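You operate a simulated robot arm through the tools that you are given. There is no shell and no other tool.

You run a simulated robot arm. Do the job below in one go: nothing can be reset, and whatever is moved stays where it is left.

Task
Draw strap off the reel to the cart card's mark and clamp it.
Fine: brake off, slide the yellow knob to the mark, shut the orange clamp, then put the brake on again.

It is judged by the outcome, as a careful person would: the job done as asked, and still so three seconds after it is handed in. It fails if anything else is knocked over, pushed out of place, dropped, spilled or broken.

Robot
A 6-joint arm with a fingered hand, fixed in place. Base frame: the origin is on the floor under the middle of its stand, x ahead of it, y to its left, z up. Readings come in m, rad, newtons and seconds.
It reaches about 1.346 m from its shoulder. Its first joint turns from -2.601 to 2.601 rad. Payload 3.5 kg.
Tool frame: the origin (TCP) lies between the finger pads and is the grasp point; the fingertips stand 0.026 m ahead of it; z points along the fingers, y is the line along which they close. The gripper opens to 0.132 m; its body begins 0.073 m behind the TCP. The gripper is a hand of 4 fingers: y runs from the thumb to the fingers, the wrist lies at [0, 0, -0.234] in the tool frame, and closing takes about 1.5 s.
Orientation is that of the tool frame in the base frame, as [roll, pitch, yaw] about the fixed x, y, z axes, in that order (R = Rz(yaw) Ry(pitch) Rx(roll)). With the fingers straight down and closing along the base's y, the tool's x points along the base's -x, its y along +y and its z along -z.

Tools
- The arm moves only by the tool apply_moves. Its argument "moves" is a list of rows, each an object (a shift or turn left out is 0, a gripper value left out holds the last) with "linear": the shift along the tool's x, y, z in m, a list of three; "delta_rot": the turn, a rotation vector about the tool's x, y, z in rad, a list of three. In form: [{"linear": [tx, ty, tz], "delta_rot": [ax, ay, az]}, ...]. A call has 1 to 20 rows; each row is the pose to reach, as a shift and turn from the pose commanded when the call began, along the tool's axes at that moment. "gripper" is the finger opening in m, from 0 to 0.132, set as the call begins (left out, the last holds). A row lasts 0.2 s, in which the tool goes at most 0.05 m and 0.15 rad; a call with a longer step from one row to the next is refused whole, and so is a gripper value outside its range. Where a pose cannot be reached the arm comes as near as it can. A force on the tool above 40 N (or 10 N above the force at the start of the call, whichever is more), or a blocked arm, ends the call early, and 0.2 s more pass. Each finger travels about 0.072 m/s and halts on what it meets, pressing with about 31 N; the grip force reading is that of the motor and also rises with nothing between the fingers. The clock runs only during rows and for 0.2 s after the last one: add rows that repeat a pose to give the fingers time. It gives the time, the measured TCP pose, the force on the tool (base axes), the opening and the grip force at its end, in the units of the frame above (readings bear some noise), with the torque about the TCP (base axes, N m) and any sound that the robot's microphone picked up.
- Cameras (640 x 400 px; columns grow to the right, rows downward): "scene" is fixed at [0.3988, -0.5142, 1.2556]; the picture's right is [0.99, 0.14, 0.00], its down [0.02, -0.17, -0.99] and it looks along [-0.14, 0.97, -0.17] (base axes); focal length 336 px, centre (320, 200). "wrist" rides on the gripper at [0.068, 0.002, -0.097] in the tool frame; the picture's right is [-0.03, 1.00, 0.00], its down [-0.82, -0.02, -0.58] and it looks along [-0.58, -0.01, 0.82] (tool axes); focal length 270 px, centre (320, 200).
- get_image(camera): a new picture of that camera. The clock stands still meanwhile.
- slide_trunk(by): slides the trunk up (or, below 0, down) by that many m; the arm rides with it, the base frame stays. It gives what a move gives, with no picture.
- grasp_type(shape): the hand has 4 fingers and takes this shape, open, in about a second: jaw (thumb against the fingers, like two jaws); tri (thumb and two fingers); tip (a fingertip pinch); poke (one finger out to press); point (the index stretched); flat (the hand flat); cup (the hand cupped); fist (a fist). The gripper value then closes the fingers along that shape, each until it touches; the sizes above hold for jaw. It gives what a move gives, with no picture.
- point_at(camera, pixels): for up to 12 pixels [column, row] of the newest picture of that camera ("zoom" is the newest enlarged one), the place [x, y, z] in the base frame of the surface seen there, good to about 0.002 m, but the place of the scene camera against the robot may be out by one fixed shift of up to 0.018 m in any direction. The clock stands still meanwhile.
- inspect(camera, box): a new picture of the part [left, top, right, bottom] of that camera's present view, enlarged. The clock stands still meanwhile.
- hand_in(): hands the job in; it is judged then, once.

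Unless the task says otherwise, let go and move clear before handing in.

The tools are called after "Request:" as a command line: name --argument value ..., lists and objects as JSON in quotes. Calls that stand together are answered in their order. apply_moves: Moves the arm, as the interface text tells. Its arguments: {"type":"object","properties":{"moves":{"type":"array","items":{"type":"object","properties":{"linear":{"type":"array","items":{"type":"number"}},"delta_rot":{"type":"array","items":{"type":"number"}}}}},"gripper":{"type":"number"}},"required":["moves"]} The other tools are called the same way: slide_trunk (by) moves the trunk up or down; grasp_type (shape) gives the hand a shape; get_image (camera) takes a picture; point_at (camera, pixels) gives the place of the surface under pixels of a picture; inspect (camera, box) takes an enlarged picture of a part of a camera's view; hand_in () hands the job in.

At the start:

```text
time: 0.0
eef_pos: [0.3421, 0.515, 1.0562]
tcp_rot: [-3.141, 0.0, 3.141]
wrist_force: [0.1, -0.1, 0.6]
wrist_torque: [-0.01, 0.0, 0.0]
grip_width: 0.1319
finger_force: 0.0
shape: jaw
trunk travel left (down, up): [-0.955, 0.015]
```

scene: 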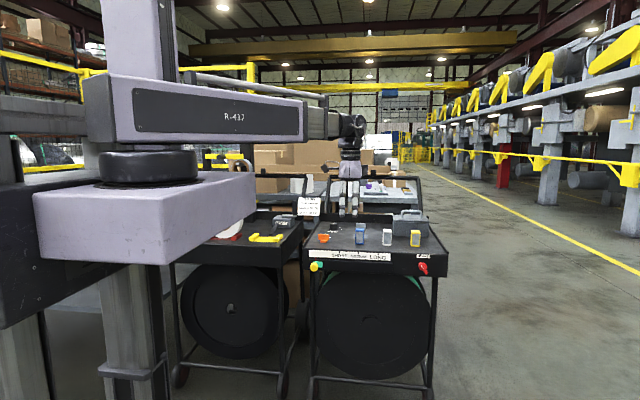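
wrist: 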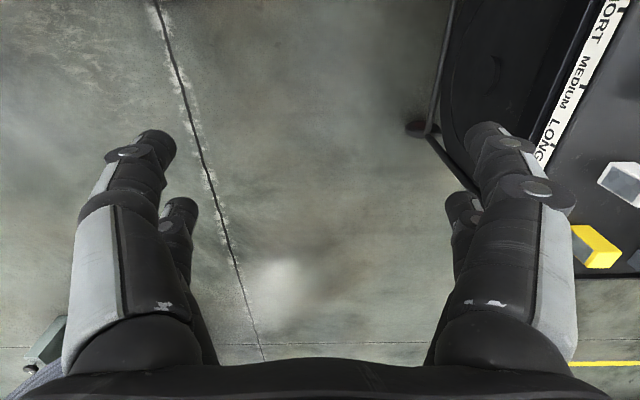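

The scene shows a cart with a tray and a strip labelled SHORT MEDIUM LONG near (350,255), a yellow knob near (316,266), a red thing near (423,268) and a card at (310,205). I'll enlarge these parts first.

Request:
inspect --camera "scene" --box '[290, 180, 450, 280]'

Request:
inspect --camera "scene" --box '[290, 190, 330, 220]'

Request:
inspect --camera "scene" --box '[300, 240, 440, 300]'

```text
4.00 times, centred on (370, 230) of scene
```

zoom: 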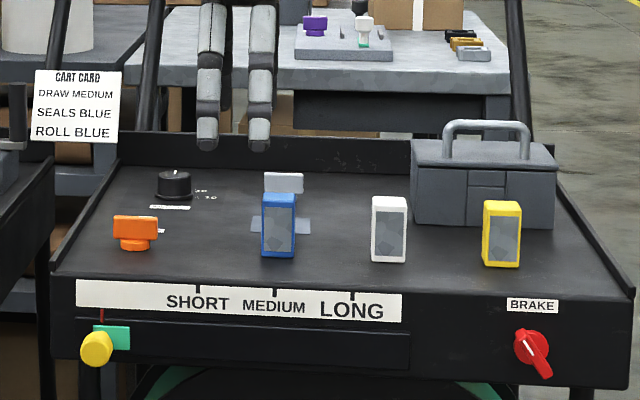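

```text
13.33 times, centred on (310, 205) of scene
```

zoom: 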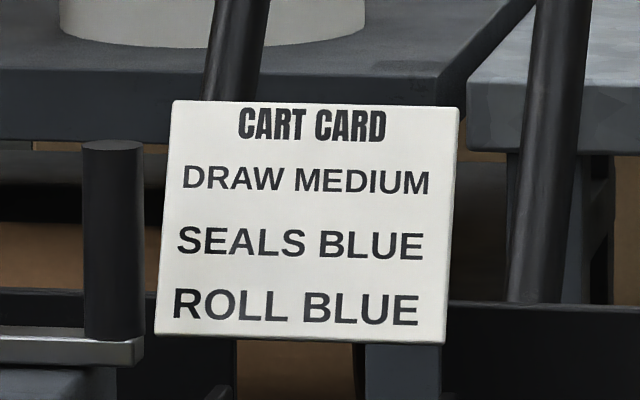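

```text
4.57 times, centred on (370, 270) of scene
```

zoom: 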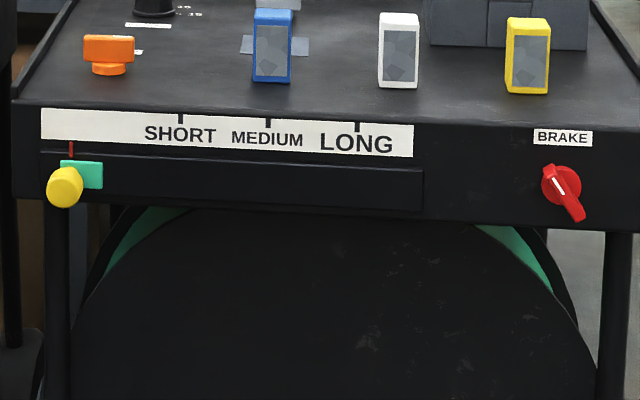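

The card at (310,205) says DRAW MEDIUM, so the target is the tick above MEDIUM. Next I'll look closer at the brake, the clamp, the dial and the yellow knob.

Request:
inspect --camera "scene" --box '[408, 250, 440, 280]'

Request:
inspect --camera "scene" --box '[310, 215, 350, 247]'

Request:
inspect --camera "scene" --box '[302, 245, 342, 277]'

Request:
inspect --camera "scene" --box '[300, 240, 400, 280]'

```text
13.33 times, centred on (424, 265) of scene
```

zoom: 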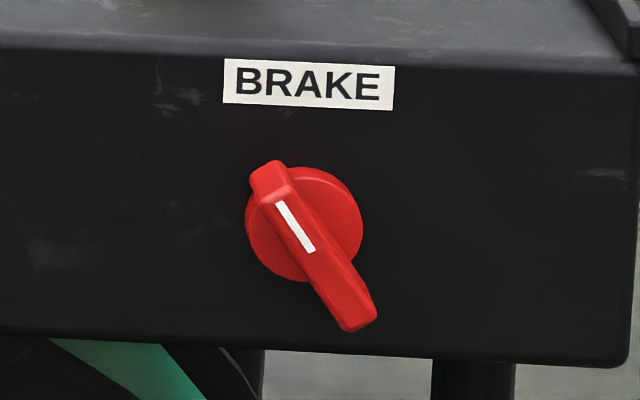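

```text
12.50 times, centred on (330, 231) of scene
```

zoom: 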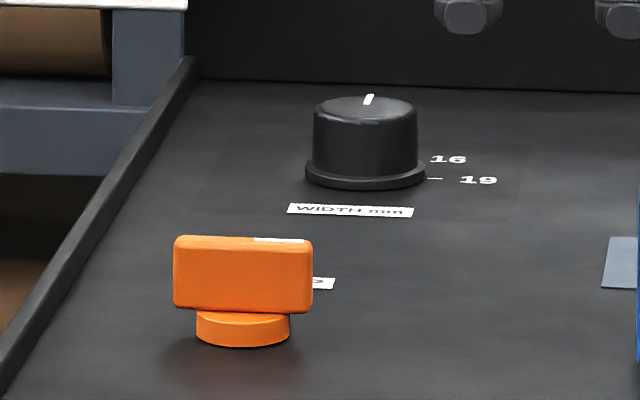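

```text
12.50 times, centred on (322, 261) of scene
```

zoom: 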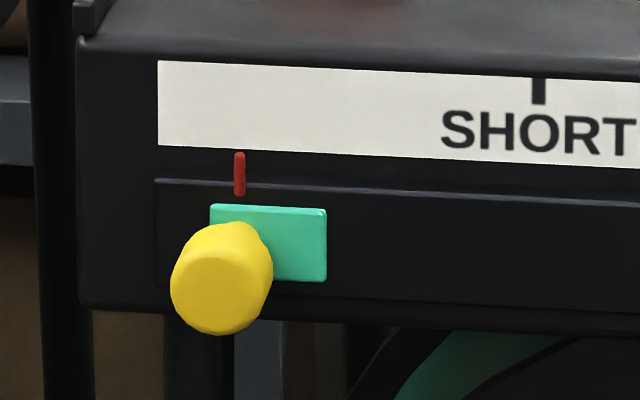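

```text
6.40 times, centred on (350, 260) of scene
```

zoom: 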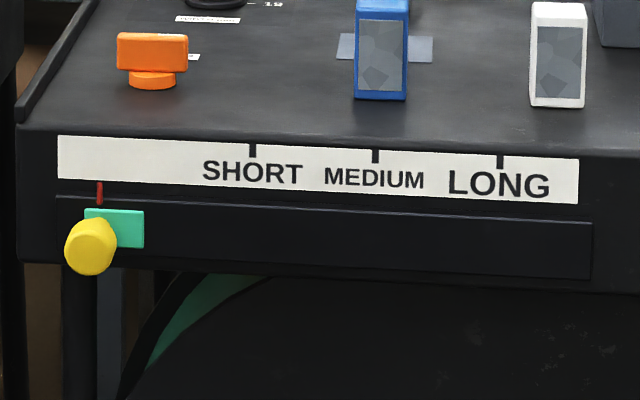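

The brake lever has a white pointer and points toward the upper-left, and the orange clamp is a wing knob at about (322,237). I'll get rough 3D places for the parts.

Request:
point_at --camera "scene" --pixels '[[316, 267], [317, 256], [339, 252], [358, 253], [378, 254], [424, 268], [426, 255], [325, 236], [333, 228], [329, 265], [310, 205], [361, 236]]'

Request:
point_at --camera "scene" --pixels '[[308, 252], [437, 272], [434, 252], [309, 270], [304, 247], [410, 235], [387, 237], [415, 238], [351, 212], [343, 212], [330, 217], [420, 213]]'

```text
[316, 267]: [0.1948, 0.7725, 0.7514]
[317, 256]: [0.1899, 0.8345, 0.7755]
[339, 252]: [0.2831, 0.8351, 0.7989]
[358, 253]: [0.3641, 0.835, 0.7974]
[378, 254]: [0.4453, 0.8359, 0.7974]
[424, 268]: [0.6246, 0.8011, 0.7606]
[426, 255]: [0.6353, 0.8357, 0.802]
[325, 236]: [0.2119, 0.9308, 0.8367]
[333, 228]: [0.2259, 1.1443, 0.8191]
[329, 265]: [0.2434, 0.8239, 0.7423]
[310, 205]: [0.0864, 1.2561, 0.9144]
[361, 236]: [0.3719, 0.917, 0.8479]
```

```text
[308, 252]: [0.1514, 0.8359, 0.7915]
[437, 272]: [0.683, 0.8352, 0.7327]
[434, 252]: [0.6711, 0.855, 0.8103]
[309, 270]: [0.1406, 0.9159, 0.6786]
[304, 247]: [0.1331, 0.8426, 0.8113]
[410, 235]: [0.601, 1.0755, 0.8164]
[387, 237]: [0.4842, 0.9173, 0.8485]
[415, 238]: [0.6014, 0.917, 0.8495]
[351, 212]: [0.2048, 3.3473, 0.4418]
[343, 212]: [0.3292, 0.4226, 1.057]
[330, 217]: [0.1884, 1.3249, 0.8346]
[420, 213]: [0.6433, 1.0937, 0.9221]
```

The panel face is at about y=0.835, with the yellow knob at x≈0.195, the MEDIUM tick at x≈0.364, the brake at x≈0.625 and the clamp at about (0.21,0.93,0.84). I'll turn the hand to face the panel (fingers along +y, camera above) so I can see it with the wrist camera, well clear of the cart.

Request:
apply_moves --moves '[{"linear": [-0.0036, 0.0022, 0.0022], "delta_rot": [-0.0756, 0.0756, 0.0756]}, {"linear": [-0.0072, 0.0044, 0.0045], "delta_rot": [-0.1511, 0.1511, 0.1511]}, {"linear": [-0.0109, 0.0066, 0.0068], "delta_rot": [-0.2267, 0.2267, 0.2267]}, {"linear": [-0.0145, 0.0088, 0.009], "delta_rot": [-0.3023, 0.3023, 0.3023]}, {"linear": [-0.0181, 0.011, 0.0112], "delta_rot": [-0.3779, 0.3779, 0.3779]}, {"linear": [-0.0217, 0.0131, 0.0135], "delta_rot": [-0.4534, 0.4534, 0.4534]}, {"linear": [-0.0254, 0.0153, 0.0158], "delta_rot": [-0.529, 0.529, 0.529]}, {"linear": [-0.029, 0.0175, 0.018], "delta_rot": [-0.6046, 0.6046, 0.6046]}, {"linear": [-0.0326, 0.0197, 0.0202], "delta_rot": [-0.6802, 0.6802, 0.6802]}, {"linear": [-0.0362, 0.0219, 0.0225], "delta_rot": [-0.7557, 0.7557, 0.7557]}, {"linear": [-0.0399, 0.0241, 0.0248], "delta_rot": [-0.8313, 0.8313, 0.8313]}, {"linear": [-0.0435, 0.0262, 0.027], "delta_rot": [-0.9069, 0.9069, 0.9069]}, {"linear": [-0.0471, 0.0284, 0.0292], "delta_rot": [-0.9825, 0.9825, 0.9825]}, {"linear": [-0.0507, 0.0306, 0.0315], "delta_rot": [-1.058, 1.058, 1.058]}, {"linear": [-0.0544, 0.0328, 0.0338], "delta_rot": [-1.1336, 1.1336, 1.1336]}, {"linear": [-0.058, 0.035, 0.036], "delta_rot": [-1.2092, 1.2092, 1.2092]}]'

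Request:
get_image --camera "wrist"

Request:
get_image --camera "scene"

```text
time: 3.4
eef_pos: [0.4095, 0.5638, 1.2887]
tcp_rot: [-2.913, -1.564, 1.341]
wrist_force: [0.1, -0.2, 0.6]
wrist_torque: [0.01, 0.05, 0.0]
grip_width: 0.1317
finger_force: 0.1
shape: jaw
out of reach, approached as far as the arm can: row 1, 2, 3, 4, 5, 6, 7, 8, 9, 10, 11, 12, 13, 14, 15, 16
trunk travel left (down, up): [-0.955, 0.015]
```

```text
taken
```

wrist: 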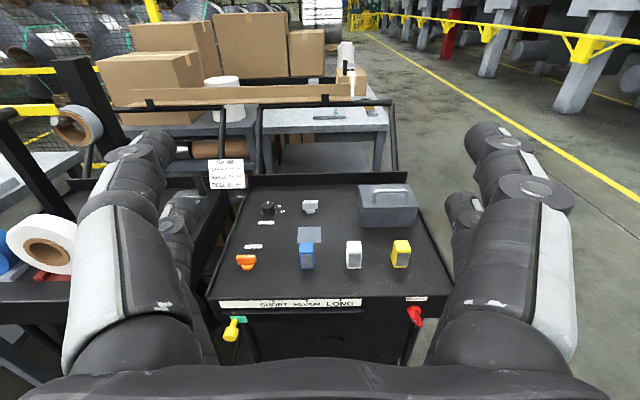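

```text
taken
```

scene: 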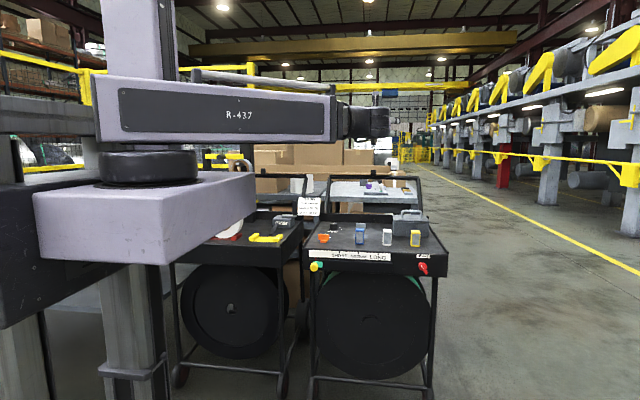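

The arm is SCARA-like: the wrist height follows the trunk, so the TCP sits at z=1.289 with the hand forward. The wrist view now shows the whole cart, so I'll enlarge the clamp (245,262), brake (415,315), knob (232,328) and scale.

Request:
inspect --camera "wrist" --box '[220, 190, 300, 280]'

Request:
inspect --camera "wrist" --box '[390, 285, 440, 335]'

Request:
inspect --camera "wrist" --box '[210, 290, 370, 350]'

Request:
point_at --camera "wrist" --pixels '[[245, 262], [415, 315], [235, 322], [230, 330], [268, 300], [309, 299], [337, 299], [355, 250], [307, 245], [222, 298], [430, 300], [270, 208]]'

```text
4.44 times, centred on (260, 235) of wrist
```

zoom: 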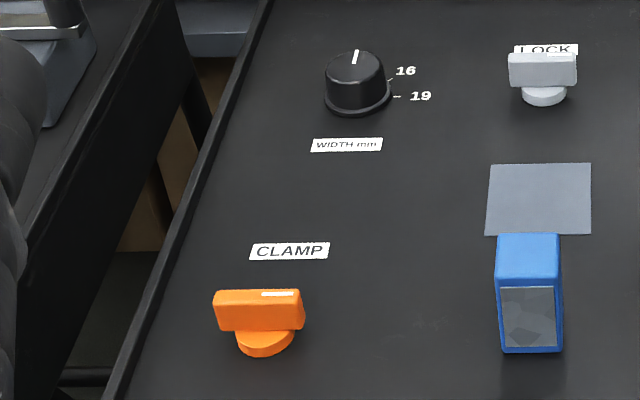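

```text
8.00 times, centred on (415, 310) of wrist
```

zoom: 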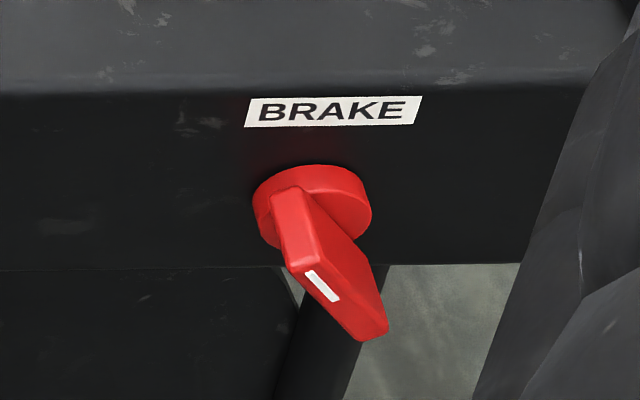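

```text
4.00 times, centred on (290, 320) of wrist
```

zoom: 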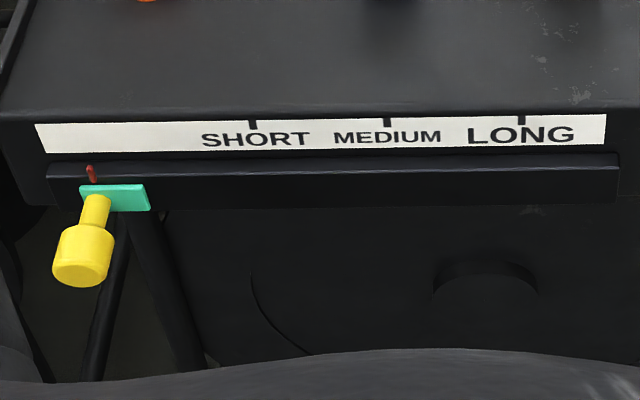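

```text
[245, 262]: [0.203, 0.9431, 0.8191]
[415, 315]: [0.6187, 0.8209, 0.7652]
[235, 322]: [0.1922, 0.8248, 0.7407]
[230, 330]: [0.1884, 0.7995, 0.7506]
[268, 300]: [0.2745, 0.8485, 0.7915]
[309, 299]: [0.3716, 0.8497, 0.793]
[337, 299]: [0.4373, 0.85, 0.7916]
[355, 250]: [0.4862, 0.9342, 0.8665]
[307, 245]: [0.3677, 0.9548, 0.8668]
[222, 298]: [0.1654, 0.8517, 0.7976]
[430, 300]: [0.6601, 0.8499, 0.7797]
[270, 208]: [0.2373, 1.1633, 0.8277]
```

The wrist camera puts the panel at about y=0.850, so the scene camera is off by roughly 0.015 m. Before lowering the trunk I'll measure the arm links and the left cart for clearance, and get finer places from enlarged wrist views.

Request:
point_at --camera "scene" --pixels '[[110, 120], [330, 115], [220, 140], [370, 120], [150, 165], [150, 240], [245, 190], [130, 330], [220, 258], [295, 255], [180, 262], [230, 310]]'

Request:
inspect --camera "scene" --box '[300, 80, 440, 170]'

Request:
inspect --camera "wrist" --box '[255, 290, 355, 315]'

Request:
point_at --camera "zoom" --pixels '[[75, 60], [290, 55], [505, 50], [100, 140], [320, 130], [540, 130]]'

```text
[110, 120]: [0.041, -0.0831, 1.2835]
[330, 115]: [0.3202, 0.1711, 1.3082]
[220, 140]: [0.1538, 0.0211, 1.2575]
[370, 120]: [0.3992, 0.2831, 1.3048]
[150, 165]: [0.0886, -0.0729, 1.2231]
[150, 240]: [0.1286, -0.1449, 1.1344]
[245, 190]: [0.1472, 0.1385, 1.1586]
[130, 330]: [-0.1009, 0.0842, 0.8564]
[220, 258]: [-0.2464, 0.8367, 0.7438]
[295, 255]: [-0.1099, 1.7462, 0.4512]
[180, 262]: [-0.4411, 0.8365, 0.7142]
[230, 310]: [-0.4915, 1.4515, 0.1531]
```

```text
4.44 times, centred on (370, 125) of scene
```

zoom: 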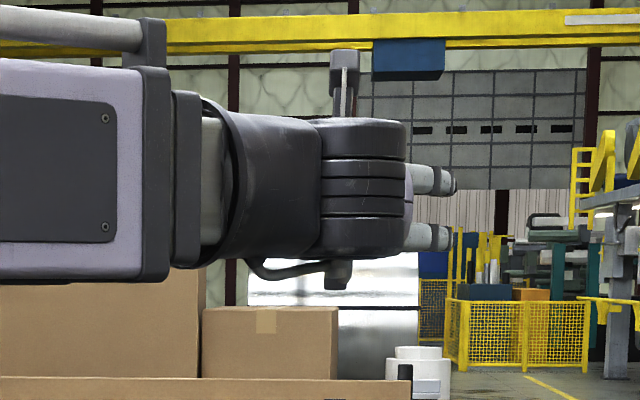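

```text
6.40 times, centred on (305, 302) of wrist
```

zoom: 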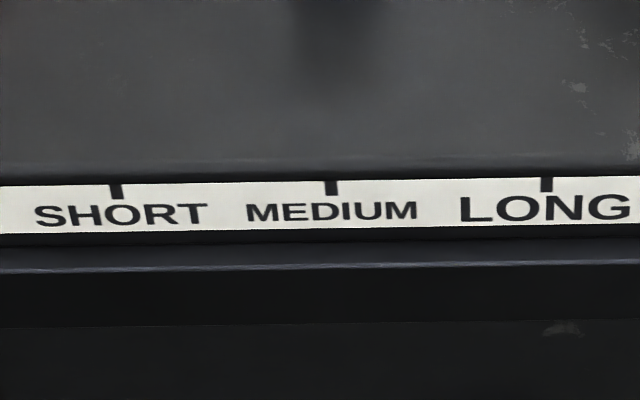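

```text
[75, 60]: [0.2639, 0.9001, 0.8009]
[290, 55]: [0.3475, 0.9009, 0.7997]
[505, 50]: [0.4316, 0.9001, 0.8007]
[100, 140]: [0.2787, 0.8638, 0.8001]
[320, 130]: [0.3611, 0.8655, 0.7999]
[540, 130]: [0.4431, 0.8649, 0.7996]
```

The ticks sit at zoom pixels (116,190), (331,187) and (547,185), so I'll get their exact places from this zoom. Then I'll lower the trunk partway for a more frontal view.

Request:
point_at --camera "zoom" --pixels '[[116, 190], [331, 187], [547, 185], [331, 200], [110, 200], [540, 200]]'

Request:
slide_trunk --by -0.4

Request:
get_image --camera "wrist"

```text
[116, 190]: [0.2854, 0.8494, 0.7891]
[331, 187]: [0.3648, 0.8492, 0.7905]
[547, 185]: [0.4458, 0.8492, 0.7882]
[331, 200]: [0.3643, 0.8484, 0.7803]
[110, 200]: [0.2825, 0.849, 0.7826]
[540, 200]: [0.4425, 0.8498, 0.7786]
```

```text
time: 7.2
eef_pos: [0.41, 0.5636, 0.8872]
tcp_rot: [3.14, -1.563, 1.573]
wrist_force: [0.5, -0.2, -0.9]
wrist_torque: [0.0, -0.01, -0.01]
grip_width: 0.1322
finger_force: 0.1
shape: jaw
trunk travel left (down, up): [-0.555, 0.415]
```

```text
taken
```

wrist: 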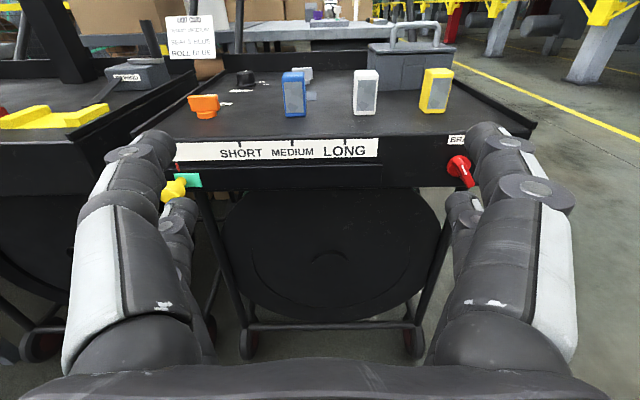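

The MEDIUM tick is at x≈0.3645 and the panel at y≈0.849 in the wrist camera's frame. This view shows the knob at (175,187) and the brake at (460,168), so I'll zoom on both and measure.

Request:
inspect --camera "wrist" --box '[150, 150, 230, 210]'

Request:
point_at --camera "zoom" --pixels '[[150, 320], [190, 270], [220, 250], [215, 140], [350, 230], [320, 130], [180, 320], [120, 290]]'

Request:
inspect --camera "wrist" --box '[435, 125, 495, 195]'

Request:
inspect --camera "wrist" --box '[170, 60, 330, 130]'

```text
6.67 times, centred on (190, 180) of wrist
```

zoom: 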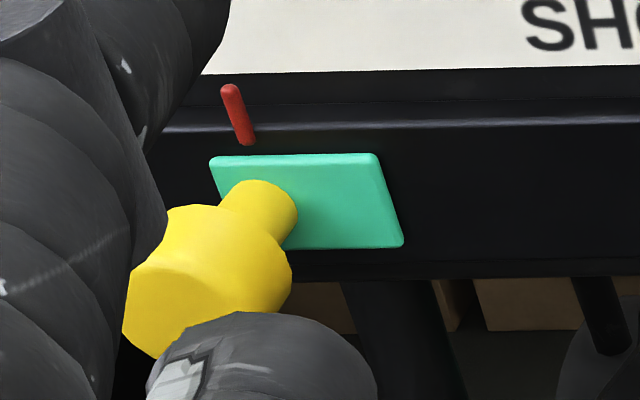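

```text
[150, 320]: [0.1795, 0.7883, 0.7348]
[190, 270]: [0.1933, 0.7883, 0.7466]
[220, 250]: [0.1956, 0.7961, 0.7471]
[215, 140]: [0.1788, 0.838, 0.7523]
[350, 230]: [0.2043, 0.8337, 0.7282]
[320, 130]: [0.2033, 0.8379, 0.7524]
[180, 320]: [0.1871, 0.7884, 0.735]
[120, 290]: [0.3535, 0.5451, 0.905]
```

```text
5.71 times, centred on (465, 160) of wrist
```

zoom: 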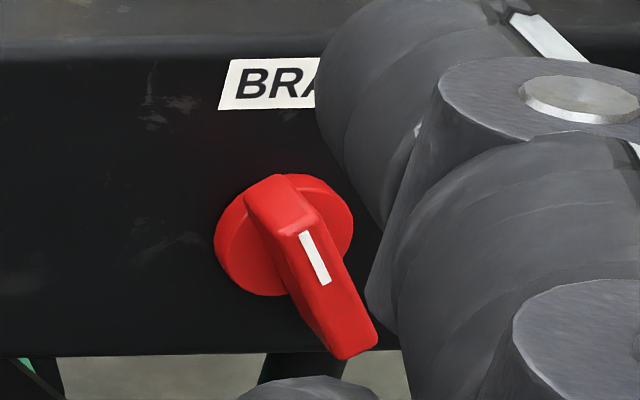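

```text
4.00 times, centred on (250, 95) of wrist
```

zoom: 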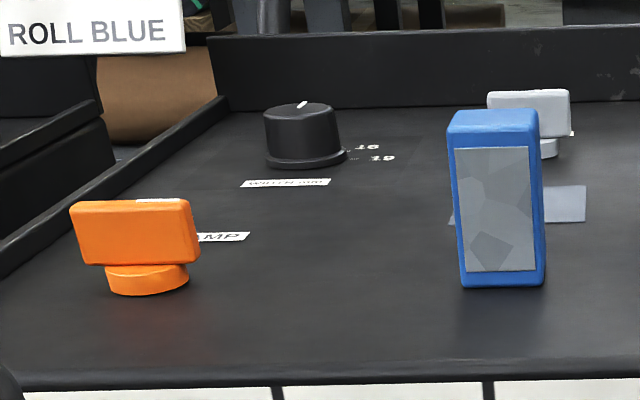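

The knob head's front face is at y≈0.788, z≈0.745. I'll measure the brake wing from its own zoom and try the scene camera on it too.

Request:
inspect --camera "wrist" --box '[435, 125, 495, 195]'

Request:
point_at --camera "zoom" --pixels '[[302, 240], [325, 280], [350, 345], [285, 225], [270, 190], [235, 235], [340, 215], [370, 335], [330, 340], [295, 290], [250, 280], [313, 258]]'

Request:
inspect --camera "scene" --box '[408, 250, 440, 280]'

Request:
point_at --camera "zoom" --pixels '[[280, 205], [310, 250], [268, 178], [350, 322], [368, 310], [255, 190], [340, 195], [265, 255], [305, 172], [297, 190], [330, 265], [345, 300]]'

```text
5.71 times, centred on (465, 160) of wrist
```

zoom: 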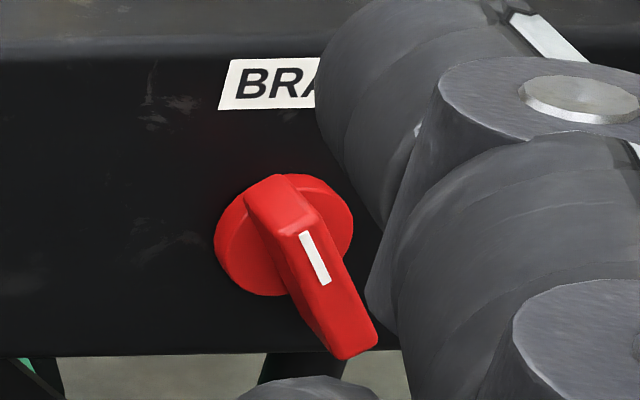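

```text
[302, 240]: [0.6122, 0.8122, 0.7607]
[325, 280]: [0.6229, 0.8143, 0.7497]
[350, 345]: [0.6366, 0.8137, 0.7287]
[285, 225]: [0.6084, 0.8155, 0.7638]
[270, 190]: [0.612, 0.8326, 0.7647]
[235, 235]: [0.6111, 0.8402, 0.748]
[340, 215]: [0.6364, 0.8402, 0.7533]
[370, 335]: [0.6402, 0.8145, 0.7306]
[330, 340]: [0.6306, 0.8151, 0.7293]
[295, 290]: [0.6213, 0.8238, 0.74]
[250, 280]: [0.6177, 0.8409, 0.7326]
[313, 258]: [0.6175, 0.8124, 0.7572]
```

```text
13.33 times, centred on (424, 265) of scene
```

zoom: 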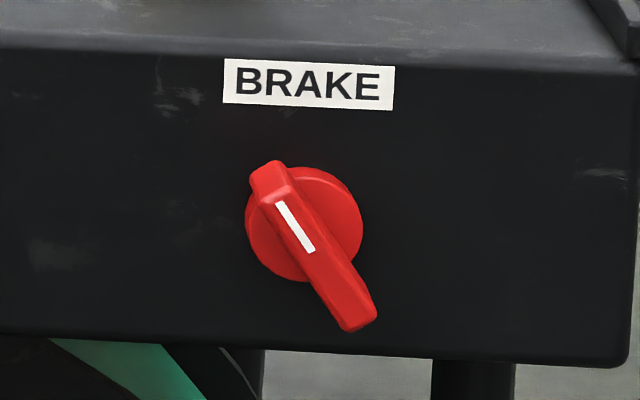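

```text
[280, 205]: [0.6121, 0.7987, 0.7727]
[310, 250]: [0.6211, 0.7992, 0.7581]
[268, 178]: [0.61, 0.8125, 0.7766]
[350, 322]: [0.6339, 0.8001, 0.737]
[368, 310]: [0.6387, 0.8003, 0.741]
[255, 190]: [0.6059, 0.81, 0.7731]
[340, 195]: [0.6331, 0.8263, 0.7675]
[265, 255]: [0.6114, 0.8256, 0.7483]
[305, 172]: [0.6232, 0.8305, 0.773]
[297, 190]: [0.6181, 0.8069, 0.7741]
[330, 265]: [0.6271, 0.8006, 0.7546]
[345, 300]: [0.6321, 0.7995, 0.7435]
```

Comparing the same brake points, true position = scene + about (0, +0.014, −0.011). The brake wing centre is near (0.6225, –, 0.7465), front face y≈0.813, tilted about 38° up-left. I'll lower the trunk to that height, then move across in front of it and roll to match the wing.

Request:
slide_trunk --by -0.1407

Request:
apply_moves --moves '[{"linear": [0, 0.035, 0.005], "delta_rot": [0, 0, -0.112]}, {"linear": [0, 0.07, 0.01], "delta_rot": [0, 0, -0.225]}, {"linear": [0, 0.105, 0.015], "delta_rot": [0, 0, -0.337]}, {"linear": [0, 0.14, 0.02], "delta_rot": [0, 0, -0.449]}, {"linear": [0, 0.175, 0.025], "delta_rot": [0, 0, -0.562]}, {"linear": [0, 0.2125, 0.03], "delta_rot": [0, 0, -0.674]}, {"linear": [0, 0.2125, 0.03], "delta_rot": [0, 0, -0.674]}]'

Request:
get_image --camera "wrist"

Request:
get_image --camera "scene"

```text
time: 8.9
eef_pos: [0.4102, 0.5624, 0.7476]
tcp_rot: [3.139, -1.562, 1.573]
wrist_force: [-0.2, -0.2, 0.1]
wrist_torque: [-0.01, 0.0, 0.0]
grip_width: 0.1319
finger_force: 0.1
shape: jaw
trunk travel left (down, up): [-0.414, 0.556]
```

```text
time: 10.5
eef_pos: [0.6219, 0.5912, 0.7465]
tcp_rot: [1.589, -0.896, 3.128]
wrist_force: [-0.8, 0.3, 1.0]
wrist_torque: [-0.01, 0.0, 0.0]
grip_width: 0.1316
finger_force: 0.0
shape: jaw
trunk travel left (down, up): [-0.414, 0.556]
```

```text
taken
```

wrist: 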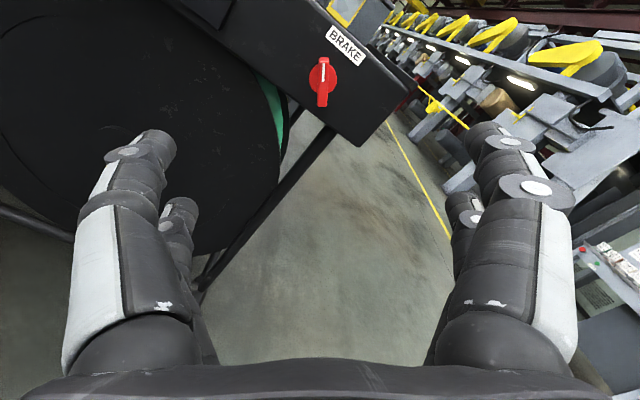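

```text
taken
```

scene: 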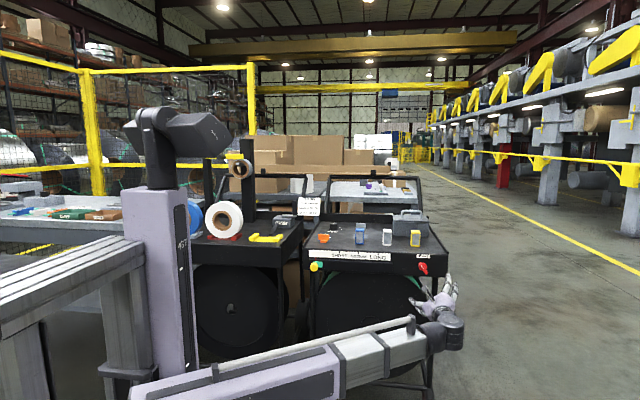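

With the hand rolled, the wing appears nearly upright at about (322,82) in the wrist view. I'll zoom in to check its alignment and measure its edges.

Request:
inspect --camera "wrist" --box '[295, 45, 355, 115]'

Request:
point_at --camera "zoom" --pixels '[[322, 120], [322, 180], [322, 260], [322, 310], [300, 200], [345, 200], [265, 190], [390, 190], [325, 90], [340, 300]]'

```text
5.71 times, centred on (325, 80) of wrist
```

zoom: 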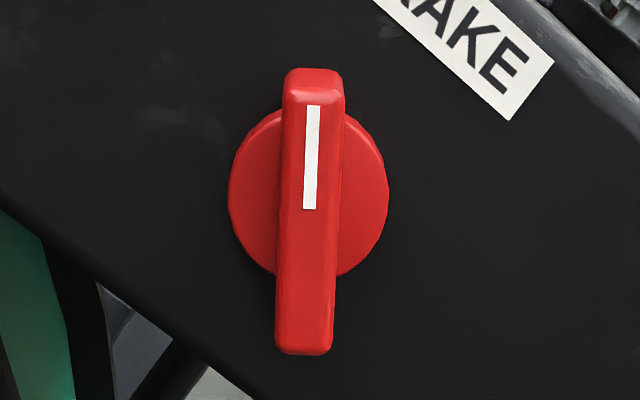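

```text
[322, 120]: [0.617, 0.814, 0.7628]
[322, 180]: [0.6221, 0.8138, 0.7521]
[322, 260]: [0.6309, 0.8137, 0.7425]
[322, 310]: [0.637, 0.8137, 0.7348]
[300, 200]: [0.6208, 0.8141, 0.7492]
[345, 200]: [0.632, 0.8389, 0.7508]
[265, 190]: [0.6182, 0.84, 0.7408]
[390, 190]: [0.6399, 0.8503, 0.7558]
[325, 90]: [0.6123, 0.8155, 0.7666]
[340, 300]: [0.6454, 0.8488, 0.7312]
```

The wing is symmetric about its pivot at about (0.6258, 0.84, 0.7464), and my roll is about 2° too far. I'll narrow the fingers to 0.08, trim the roll and tilt, and advance to about y=0.74 before a final check.

Request:
apply_moves --moves '[{"linear": [-0.0003, 0.001, 0.0375], "delta_rot": [-0.0015, 0.0018, 0.0075]}, {"linear": [-0.0006, 0.002, 0.075], "delta_rot": [-0.003, 0.0035, 0.015]}, {"linear": [-0.0009, 0.003, 0.1125], "delta_rot": [-0.0045, 0.0052, 0.0225]}, {"linear": [-0.0011, 0.0042, 0.15], "delta_rot": [-0.006, 0.007, 0.03]}, {"linear": [-0.0011, 0.0042, 0.15], "delta_rot": [-0.006, 0.007, 0.03]}]' --gripper 0.08

Request:
get_image --camera "wrist"

Request:
inspect --camera "scene" --box '[380, 240, 480, 310]'

```text
time: 11.7
eef_pos: [0.6277, 0.7427, 0.7492]
tcp_rot: [1.572, -0.927, 3.14]
wrist_force: [0.6, 0.0, -0.3]
wrist_torque: [0.0, 0.02, -0.03]
grip_width: 0.0804
finger_force: 0.0
shape: jaw
trunk travel left (down, up): [-0.414, 0.556]
```

```text
taken
```

wrist: 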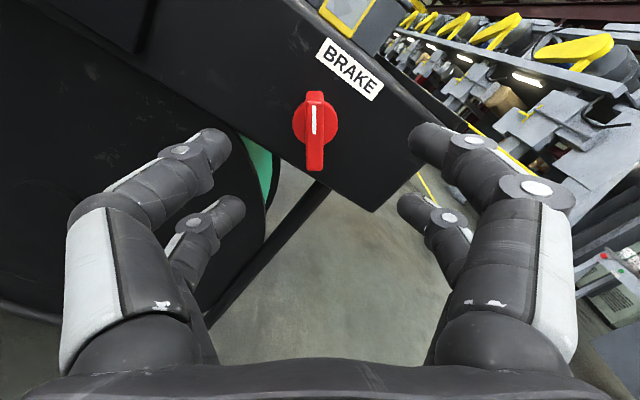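

```text
5.71 times, centred on (430, 275) of scene
```

zoom: 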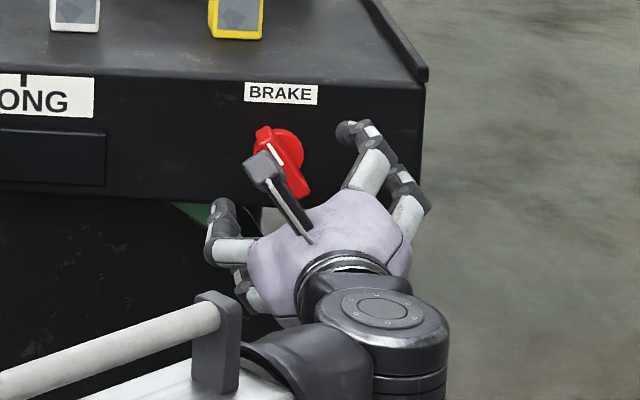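

The fingers straddle the brake wing, now at about (315,130). I'll measure it again from this closer view.

Request:
inspect --camera "wrist" --box '[280, 80, 350, 180]'

Request:
point_at --camera "wrist" --pixels '[[315, 100], [315, 110], [315, 130], [315, 150], [315, 165], [309, 130], [320, 130], [298, 120], [334, 120], [316, 140]]'

```text
4.00 times, centred on (315, 130) of wrist
```

zoom: 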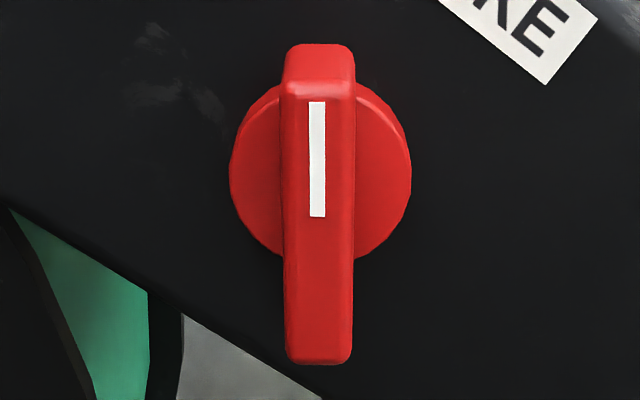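

```text
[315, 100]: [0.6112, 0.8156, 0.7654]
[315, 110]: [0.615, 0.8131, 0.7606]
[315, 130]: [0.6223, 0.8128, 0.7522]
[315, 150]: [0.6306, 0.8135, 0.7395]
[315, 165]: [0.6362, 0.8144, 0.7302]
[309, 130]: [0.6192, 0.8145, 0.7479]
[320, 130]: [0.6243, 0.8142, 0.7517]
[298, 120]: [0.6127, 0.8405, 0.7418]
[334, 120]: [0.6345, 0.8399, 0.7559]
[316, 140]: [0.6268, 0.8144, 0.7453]
```

The pivot is at about (0.625, 0.7465) and the hand sits about 3.5 mm too far along tool +y. I'll correct that, advance to TCP y≈0.805 with the fingertips just short of the disc, and then close.

Request:
apply_moves --moves '[{"linear": [-0.0003, -0.0018, 0.02]}, {"linear": [-0.0005, -0.0035, 0.04]}, {"linear": [-0.0005, -0.0035, 0.055]}, {"linear": [-0.0005, -0.0035, 0.0625]}, {"linear": [-0.0005, -0.0035, 0.0625]}]'

Request:
get_image --camera "wrist"

Request:
inspect --camera "scene" --box '[390, 240, 470, 300]'

```text
time: 12.9
eef_pos: [0.6239, 0.8037, 0.7476]
tcp_rot: [1.573, -0.926, 3.139]
wrist_force: [0.5, 0.4, 0.4]
wrist_torque: [0.0, 0.02, -0.01]
grip_width: 0.0805
finger_force: 0.0
shape: jaw
out of reach, approached as far as the arm can: row 1, 2, 3, 4, 5
trunk travel left (down, up): [-0.414, 0.556]
```

```text
taken
```

wrist: 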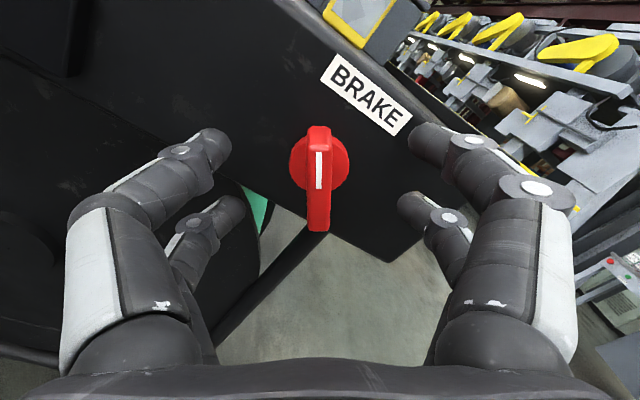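

```text
6.67 times, centred on (430, 270) of scene
```

zoom: 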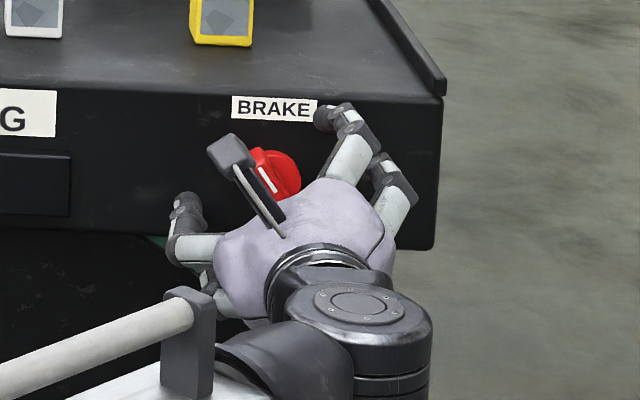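

The wing is centred between the fingers (318,185) with no contact forces. I'll close on it, giving the fingers about 1.6 s.

Request:
apply_moves --moves '[{"linear": [0, 0, 0]}, {"linear": [0, 0, 0]}, {"linear": [0, 0, 0]}, {"linear": [0, 0, 0]}, {"linear": [0, 0, 0]}, {"linear": [0, 0, 0]}, {"linear": [0, 0, 0]}, {"linear": [0, 0, 0]}]' --gripper 0.0

Request:
get_image --camera "wrist"

Request:
inspect --camera "scene" --box '[390, 240, 470, 300]'

```text
time: 14.7
eef_pos: [0.622, 0.8055, 0.7483]
tcp_rot: [1.574, -0.928, 3.141]
wrist_force: [0.1, 8.6, 1.6]
wrist_torque: [0.03, 0.03, 0.02]
grip_width: 0.0061
finger_force: 31.4
shape: jaw
trunk travel left (down, up): [-0.414, 0.556]
```

```text
taken
```

wrist: 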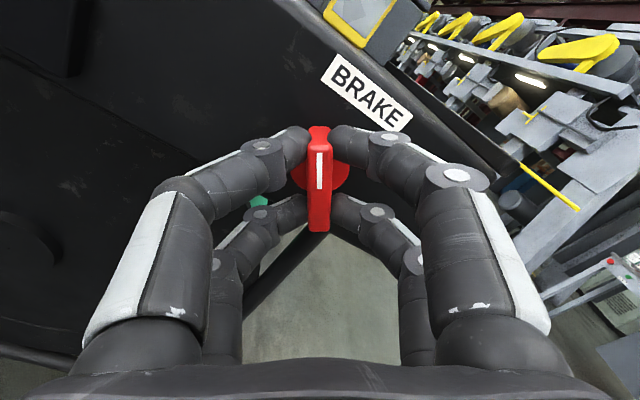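

```text
6.67 times, centred on (430, 270) of scene
```

zoom: 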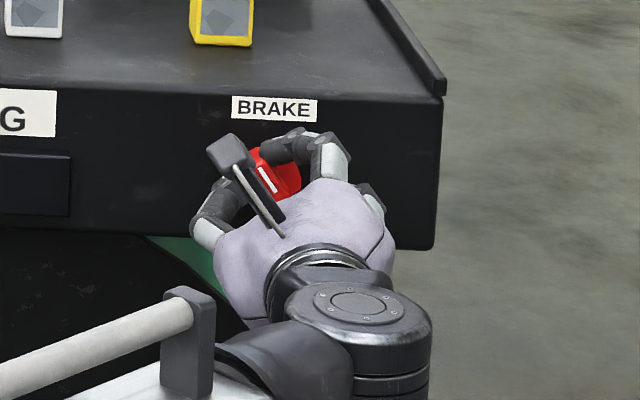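

All four fingers hold the wing, with opening 6 mm and grip 31 N. I'll test a small clockwise turn of 0.1 rad and read the torque.

Request:
apply_moves --moves '[{"linear": [0, 0, 0], "delta_rot": [0, 0, 0.03]}, {"linear": [0, 0, 0], "delta_rot": [0, 0, 0.06]}, {"linear": [0, 0, 0], "delta_rot": [0, 0, 0.1]}]'

Request:
inspect --camera "wrist" --box '[280, 60, 430, 250]'

```text
time: 15.5
eef_pos: [0.6233, 0.8048, 0.7494]
tcp_rot: [1.571, -1.026, 3.14]
wrist_force: [0.9, 3.4, -2.1]
wrist_torque: [0.0, -0.07, 0.02]
grip_width: 0.0063
finger_force: 31.1
shape: jaw
trunk travel left (down, up): [-0.414, 0.556]
```

```text
2.11 times, centred on (355, 155) of wrist
```

zoom: 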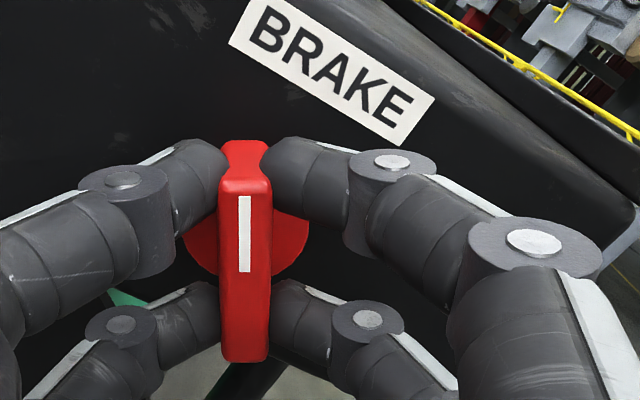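

It turned clockwise 0.1 rad with almost no torque (−0.07 N m). I'll continue clockwise another 0.5 rad and watch torque and sound.

Request:
apply_moves --moves '[{"linear": [0, 0, 0], "delta_rot": [0, 0, 0.06]}, {"linear": [0, 0, 0], "delta_rot": [0, 0, 0.12]}, {"linear": [0, 0, 0], "delta_rot": [0, 0, 0.18]}, {"linear": [0, 0, 0], "delta_rot": [0, 0, 0.24]}, {"linear": [0, 0, 0], "delta_rot": [0, 0, 0.3]}, {"linear": [0, 0, 0], "delta_rot": [0, 0, 0.36]}, {"linear": [0, 0, 0], "delta_rot": [0, 0, 0.42]}, {"linear": [0, 0, 0], "delta_rot": [0, 0, 0.5]}]'

Request:
inspect --camera "wrist" --box '[240, 60, 430, 250]'

```text
time: 17.3
eef_pos: [0.6239, 0.8041, 0.7488]
tcp_rot: [1.578, -1.529, 3.133]
wrist_force: [7.9, -1.4, 1.2]
wrist_torque: [0.05, -0.04, -0.18]
grip_width: 0.0058
finger_force: 31.1
shape: jaw
trunk travel left (down, up): [-0.414, 0.556]
```

```text
2.11 times, centred on (335, 155) of wrist
```

zoom: 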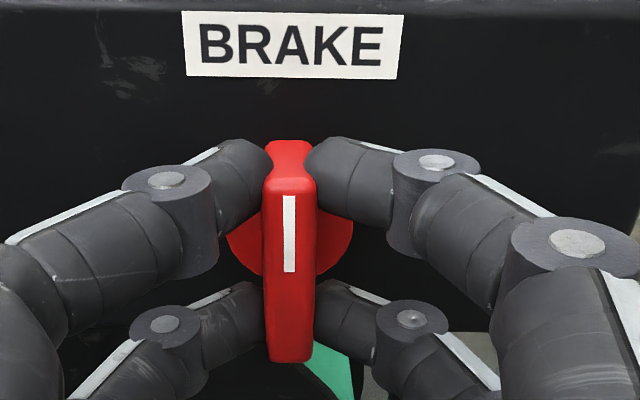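

The pointer is now straight up with no stop felt, and the 7.9 N side force means I'm 1–2 mm off the pivot. I'll continue clockwise in small steps, shifting slightly toward +x.

Request:
apply_moves --moves '[{"linear": [0, 0.001, 0], "delta_rot": [0, 0, 0.06]}, {"linear": [0, 0.002, 0], "delta_rot": [0, 0, 0.12]}, {"linear": [0, 0.002, 0], "delta_rot": [0, 0, 0.18]}, {"linear": [0, 0.002, 0], "delta_rot": [0, 0, 0.24]}, {"linear": [0, 0.002, 0], "delta_rot": [0, 0, 0.3]}, {"linear": [0, 0.002, 0], "delta_rot": [0, 0, 0.36]}, {"linear": [0, 0.002, 0], "delta_rot": [0, 0, 0.42]}]'

Request:
inspect --camera "wrist" --box '[240, 60, 430, 250]'

```text
time: 18.9
eef_pos: [0.6268, 0.8052, 0.7484]
tcp_rot: [-1.572, -1.194, 0.001]
wrist_force: [3.7, -3.2, -4.0]
wrist_torque: [-0.06, -0.01, -0.1]
grip_width: 0.0058
finger_force: 31.0
shape: jaw
trunk travel left (down, up): [-0.414, 0.556]
```

```text
2.11 times, centred on (335, 155) of wrist
```

zoom: 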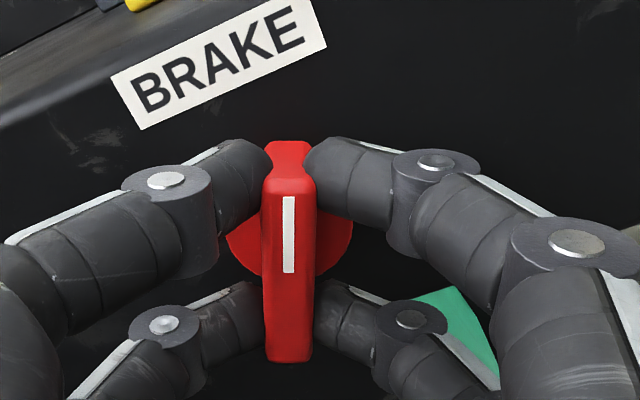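

Now about 22° right of vertical and still free. I'll go on clockwise another 0.3 rad and watch for a stop.

Request:
apply_moves --moves '[{"linear": [0, 0, 0], "delta_rot": [0, 0, 0.06]}, {"linear": [0, 0, 0], "delta_rot": [0, 0, 0.12]}, {"linear": [0, 0, 0], "delta_rot": [0, 0, 0.18]}, {"linear": [0, 0, 0], "delta_rot": [0, 0, 0.24]}, {"linear": [0, 0, 0], "delta_rot": [0, 0, 0.3]}]'

Request:
inspect --camera "wrist" --box '[240, 60, 430, 250]'

```text
time: 20.1
eef_pos: [0.6249, 0.8057, 0.7489]
tcp_rot: [-1.57, -0.893, 0.0]
wrist_force: [7.6, -4.2, -0.7]
wrist_torque: [-0.04, -0.51, -0.19]
grip_width: 0.0062
finger_force: 30.8
shape: jaw
trunk travel left (down, up): [-0.414, 0.556]
```

```text
2.11 times, centred on (335, 155) of wrist
```

zoom: 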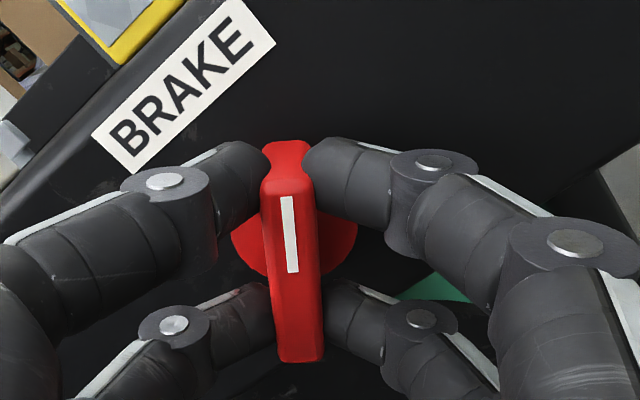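

Torque rose to −0.51 N m and the wing lags in the hand by about 4°, so the clockwise stop is about 35° right of vertical, mirror of the start. I'll relieve the twist, open, and back out to check the brake stays off.

Request:
apply_moves --moves '[{"linear": [0, 0, 0], "delta_rot": [0, 0, -0.05]}, {"linear": [0, 0, 0], "delta_rot": [0, 0, -0.05]}]'

Request:
apply_moves --moves '[{"linear": [0, 0, 0]}, {"linear": [0, 0, 0]}, {"linear": [0, 0, 0]}, {"linear": [0, 0, 0]}, {"linear": [0, 0, -0.02]}, {"linear": [0, 0, -0.05]}, {"linear": [0, 0, -0.09]}, {"linear": [0, 0, -0.13]}, {"linear": [0, 0, -0.16]}]' --gripper 0.08

Request:
inspect --camera "scene" --box '[390, 240, 470, 300]'

Request:
get_image --camera "wrist"

```text
time: 20.7
eef_pos: [0.6267, 0.8053, 0.7486]
tcp_rot: [-1.57, -0.944, -0.002]
wrist_force: [8.2, -4.2, -1.5]
wrist_torque: [-0.05, -0.04, -0.19]
grip_width: 0.006
finger_force: 30.8
shape: jaw
trunk travel left (down, up): [-0.414, 0.556]
```

```text
time: 22.7
eef_pos: [0.6241, 0.6445, 0.7488]
tcp_rot: [-1.572, -0.946, 0.0]
wrist_force: [0.9, 0.1, -0.2]
wrist_torque: [0.04, 0.01, 0.01]
grip_width: 0.0797
finger_force: 0.0
shape: jaw
trunk travel left (down, up): [-0.414, 0.556]
```

```text
6.67 times, centred on (430, 270) of scene
```

zoom: 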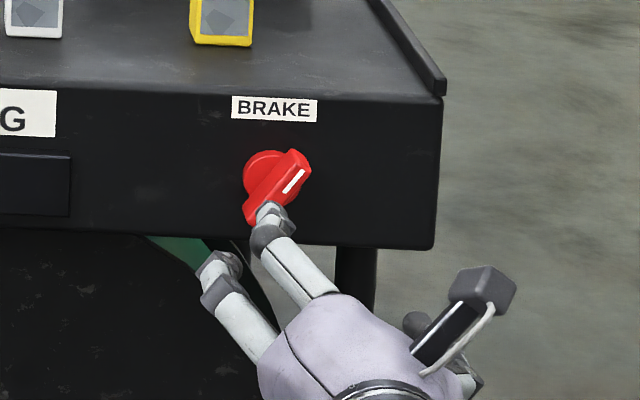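

```text
taken
```

wrist: 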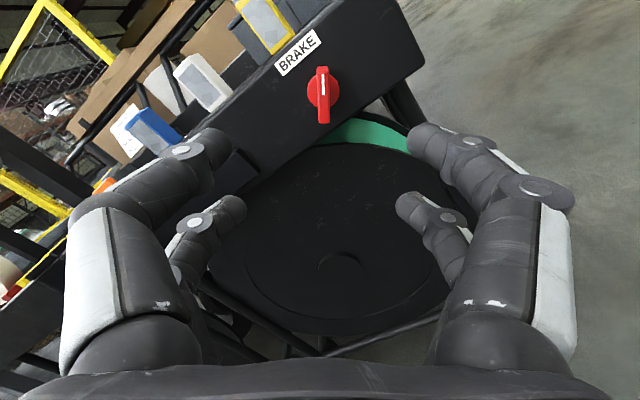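

The brake pointer now stays at up-right, which should be off. I'll move across to the yellow knob at x≈0.189, rolling the hand upright again, and trim the height with the trunk.

Request:
apply_moves --moves '[{"linear": [-0.0255, -0.0352, 0], "delta_rot": [0, 0, -0.0627]}, {"linear": [-0.051, -0.0704, 0], "delta_rot": [0, 0, -0.1254]}, {"linear": [-0.0765, -0.1056, 0], "delta_rot": [0, 0, -0.1881]}, {"linear": [-0.102, -0.1408, 0], "delta_rot": [0, 0, -0.2508]}, {"linear": [-0.1275, -0.176, 0], "delta_rot": [0, 0, -0.3135]}, {"linear": [-0.153, -0.2112, 0], "delta_rot": [0, 0, -0.3762]}, {"linear": [-0.1785, -0.2464, 0], "delta_rot": [0, 0, -0.4389]}, {"linear": [-0.204, -0.2816, 0], "delta_rot": [0, 0, -0.5016]}, {"linear": [-0.2295, -0.3168, 0], "delta_rot": [0, 0, -0.5643]}, {"linear": [-0.255, -0.352, 0], "delta_rot": [0, 0, -0.627]}, {"linear": [-0.255, -0.352, 0], "delta_rot": [0, 0, -0.627]}]'

Request:
slide_trunk --by -0.009

Request:
get_image --camera "wrist"

Request:
get_image --camera "scene"

```text
time: 25.1
eef_pos: [0.2082, 0.6945, 0.7497]
tcp_rot: [1.638, -1.568, 3.072]
wrist_force: [0.4, -0.5, 0.6]
wrist_torque: [-0.03, -0.01, -0.02]
grip_width: 0.0797
finger_force: 0.1
shape: jaw
out of reach, approached as far as the arm can: row 8, 9, 10, 11
trunk travel left (down, up): [-0.414, 0.556]
```

```text
time: 25.7
eef_pos: [0.2084, 0.6955, 0.7399]
tcp_rot: [1.697, -1.569, 3.016]
wrist_force: [-0.6, -0.5, -0.5]
wrist_torque: [-0.01, -0.04, 0.03]
grip_width: 0.0795
finger_force: 0.1
shape: jaw
trunk travel left (down, up): [-0.405, 0.565]
```

```text
taken
```

wrist: 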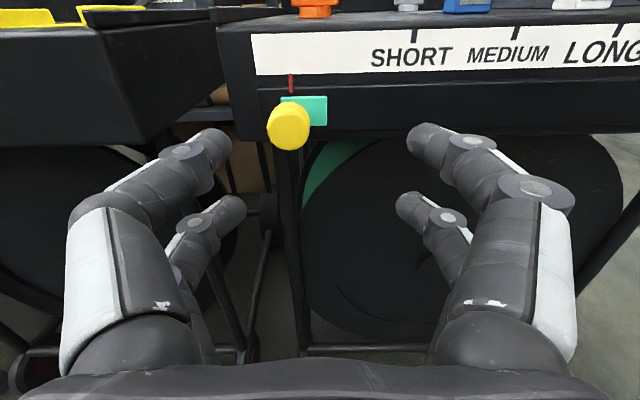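

```text
taken
```

scene: 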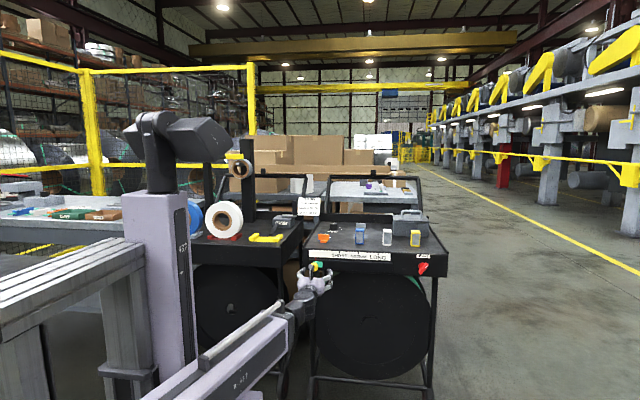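

The arm has a minimum extension (wrist radius about 0.5 m), so the hand stopped at (0.208, 0.695), which is fine since I need to go forward anyway. I'll measure the knob at (289,126) and the red pointer at (291,85) from here.

Request:
inspect --camera "wrist" --box '[250, 60, 350, 160]'

Request:
point_at --camera "wrist" --pixels '[[289, 110], [289, 126], [289, 142], [272, 126], [306, 126], [291, 76], [291, 85], [285, 99], [325, 99], [323, 122], [414, 33], [514, 31]]'

```text
4.00 times, centred on (300, 110) of wrist
```

zoom: 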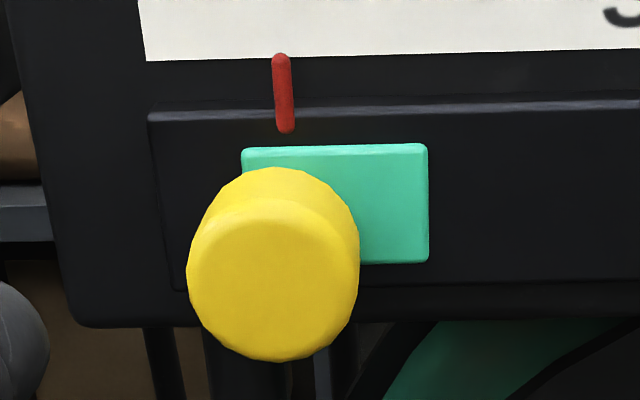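

```text
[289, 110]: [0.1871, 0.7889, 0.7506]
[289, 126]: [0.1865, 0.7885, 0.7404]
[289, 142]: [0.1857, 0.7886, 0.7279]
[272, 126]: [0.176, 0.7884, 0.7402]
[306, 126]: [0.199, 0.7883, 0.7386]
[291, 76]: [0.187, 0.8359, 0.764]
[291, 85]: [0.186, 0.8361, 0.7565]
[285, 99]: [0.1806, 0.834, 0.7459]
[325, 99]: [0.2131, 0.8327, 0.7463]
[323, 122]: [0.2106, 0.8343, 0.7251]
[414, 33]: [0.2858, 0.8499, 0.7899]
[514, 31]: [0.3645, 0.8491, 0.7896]
```

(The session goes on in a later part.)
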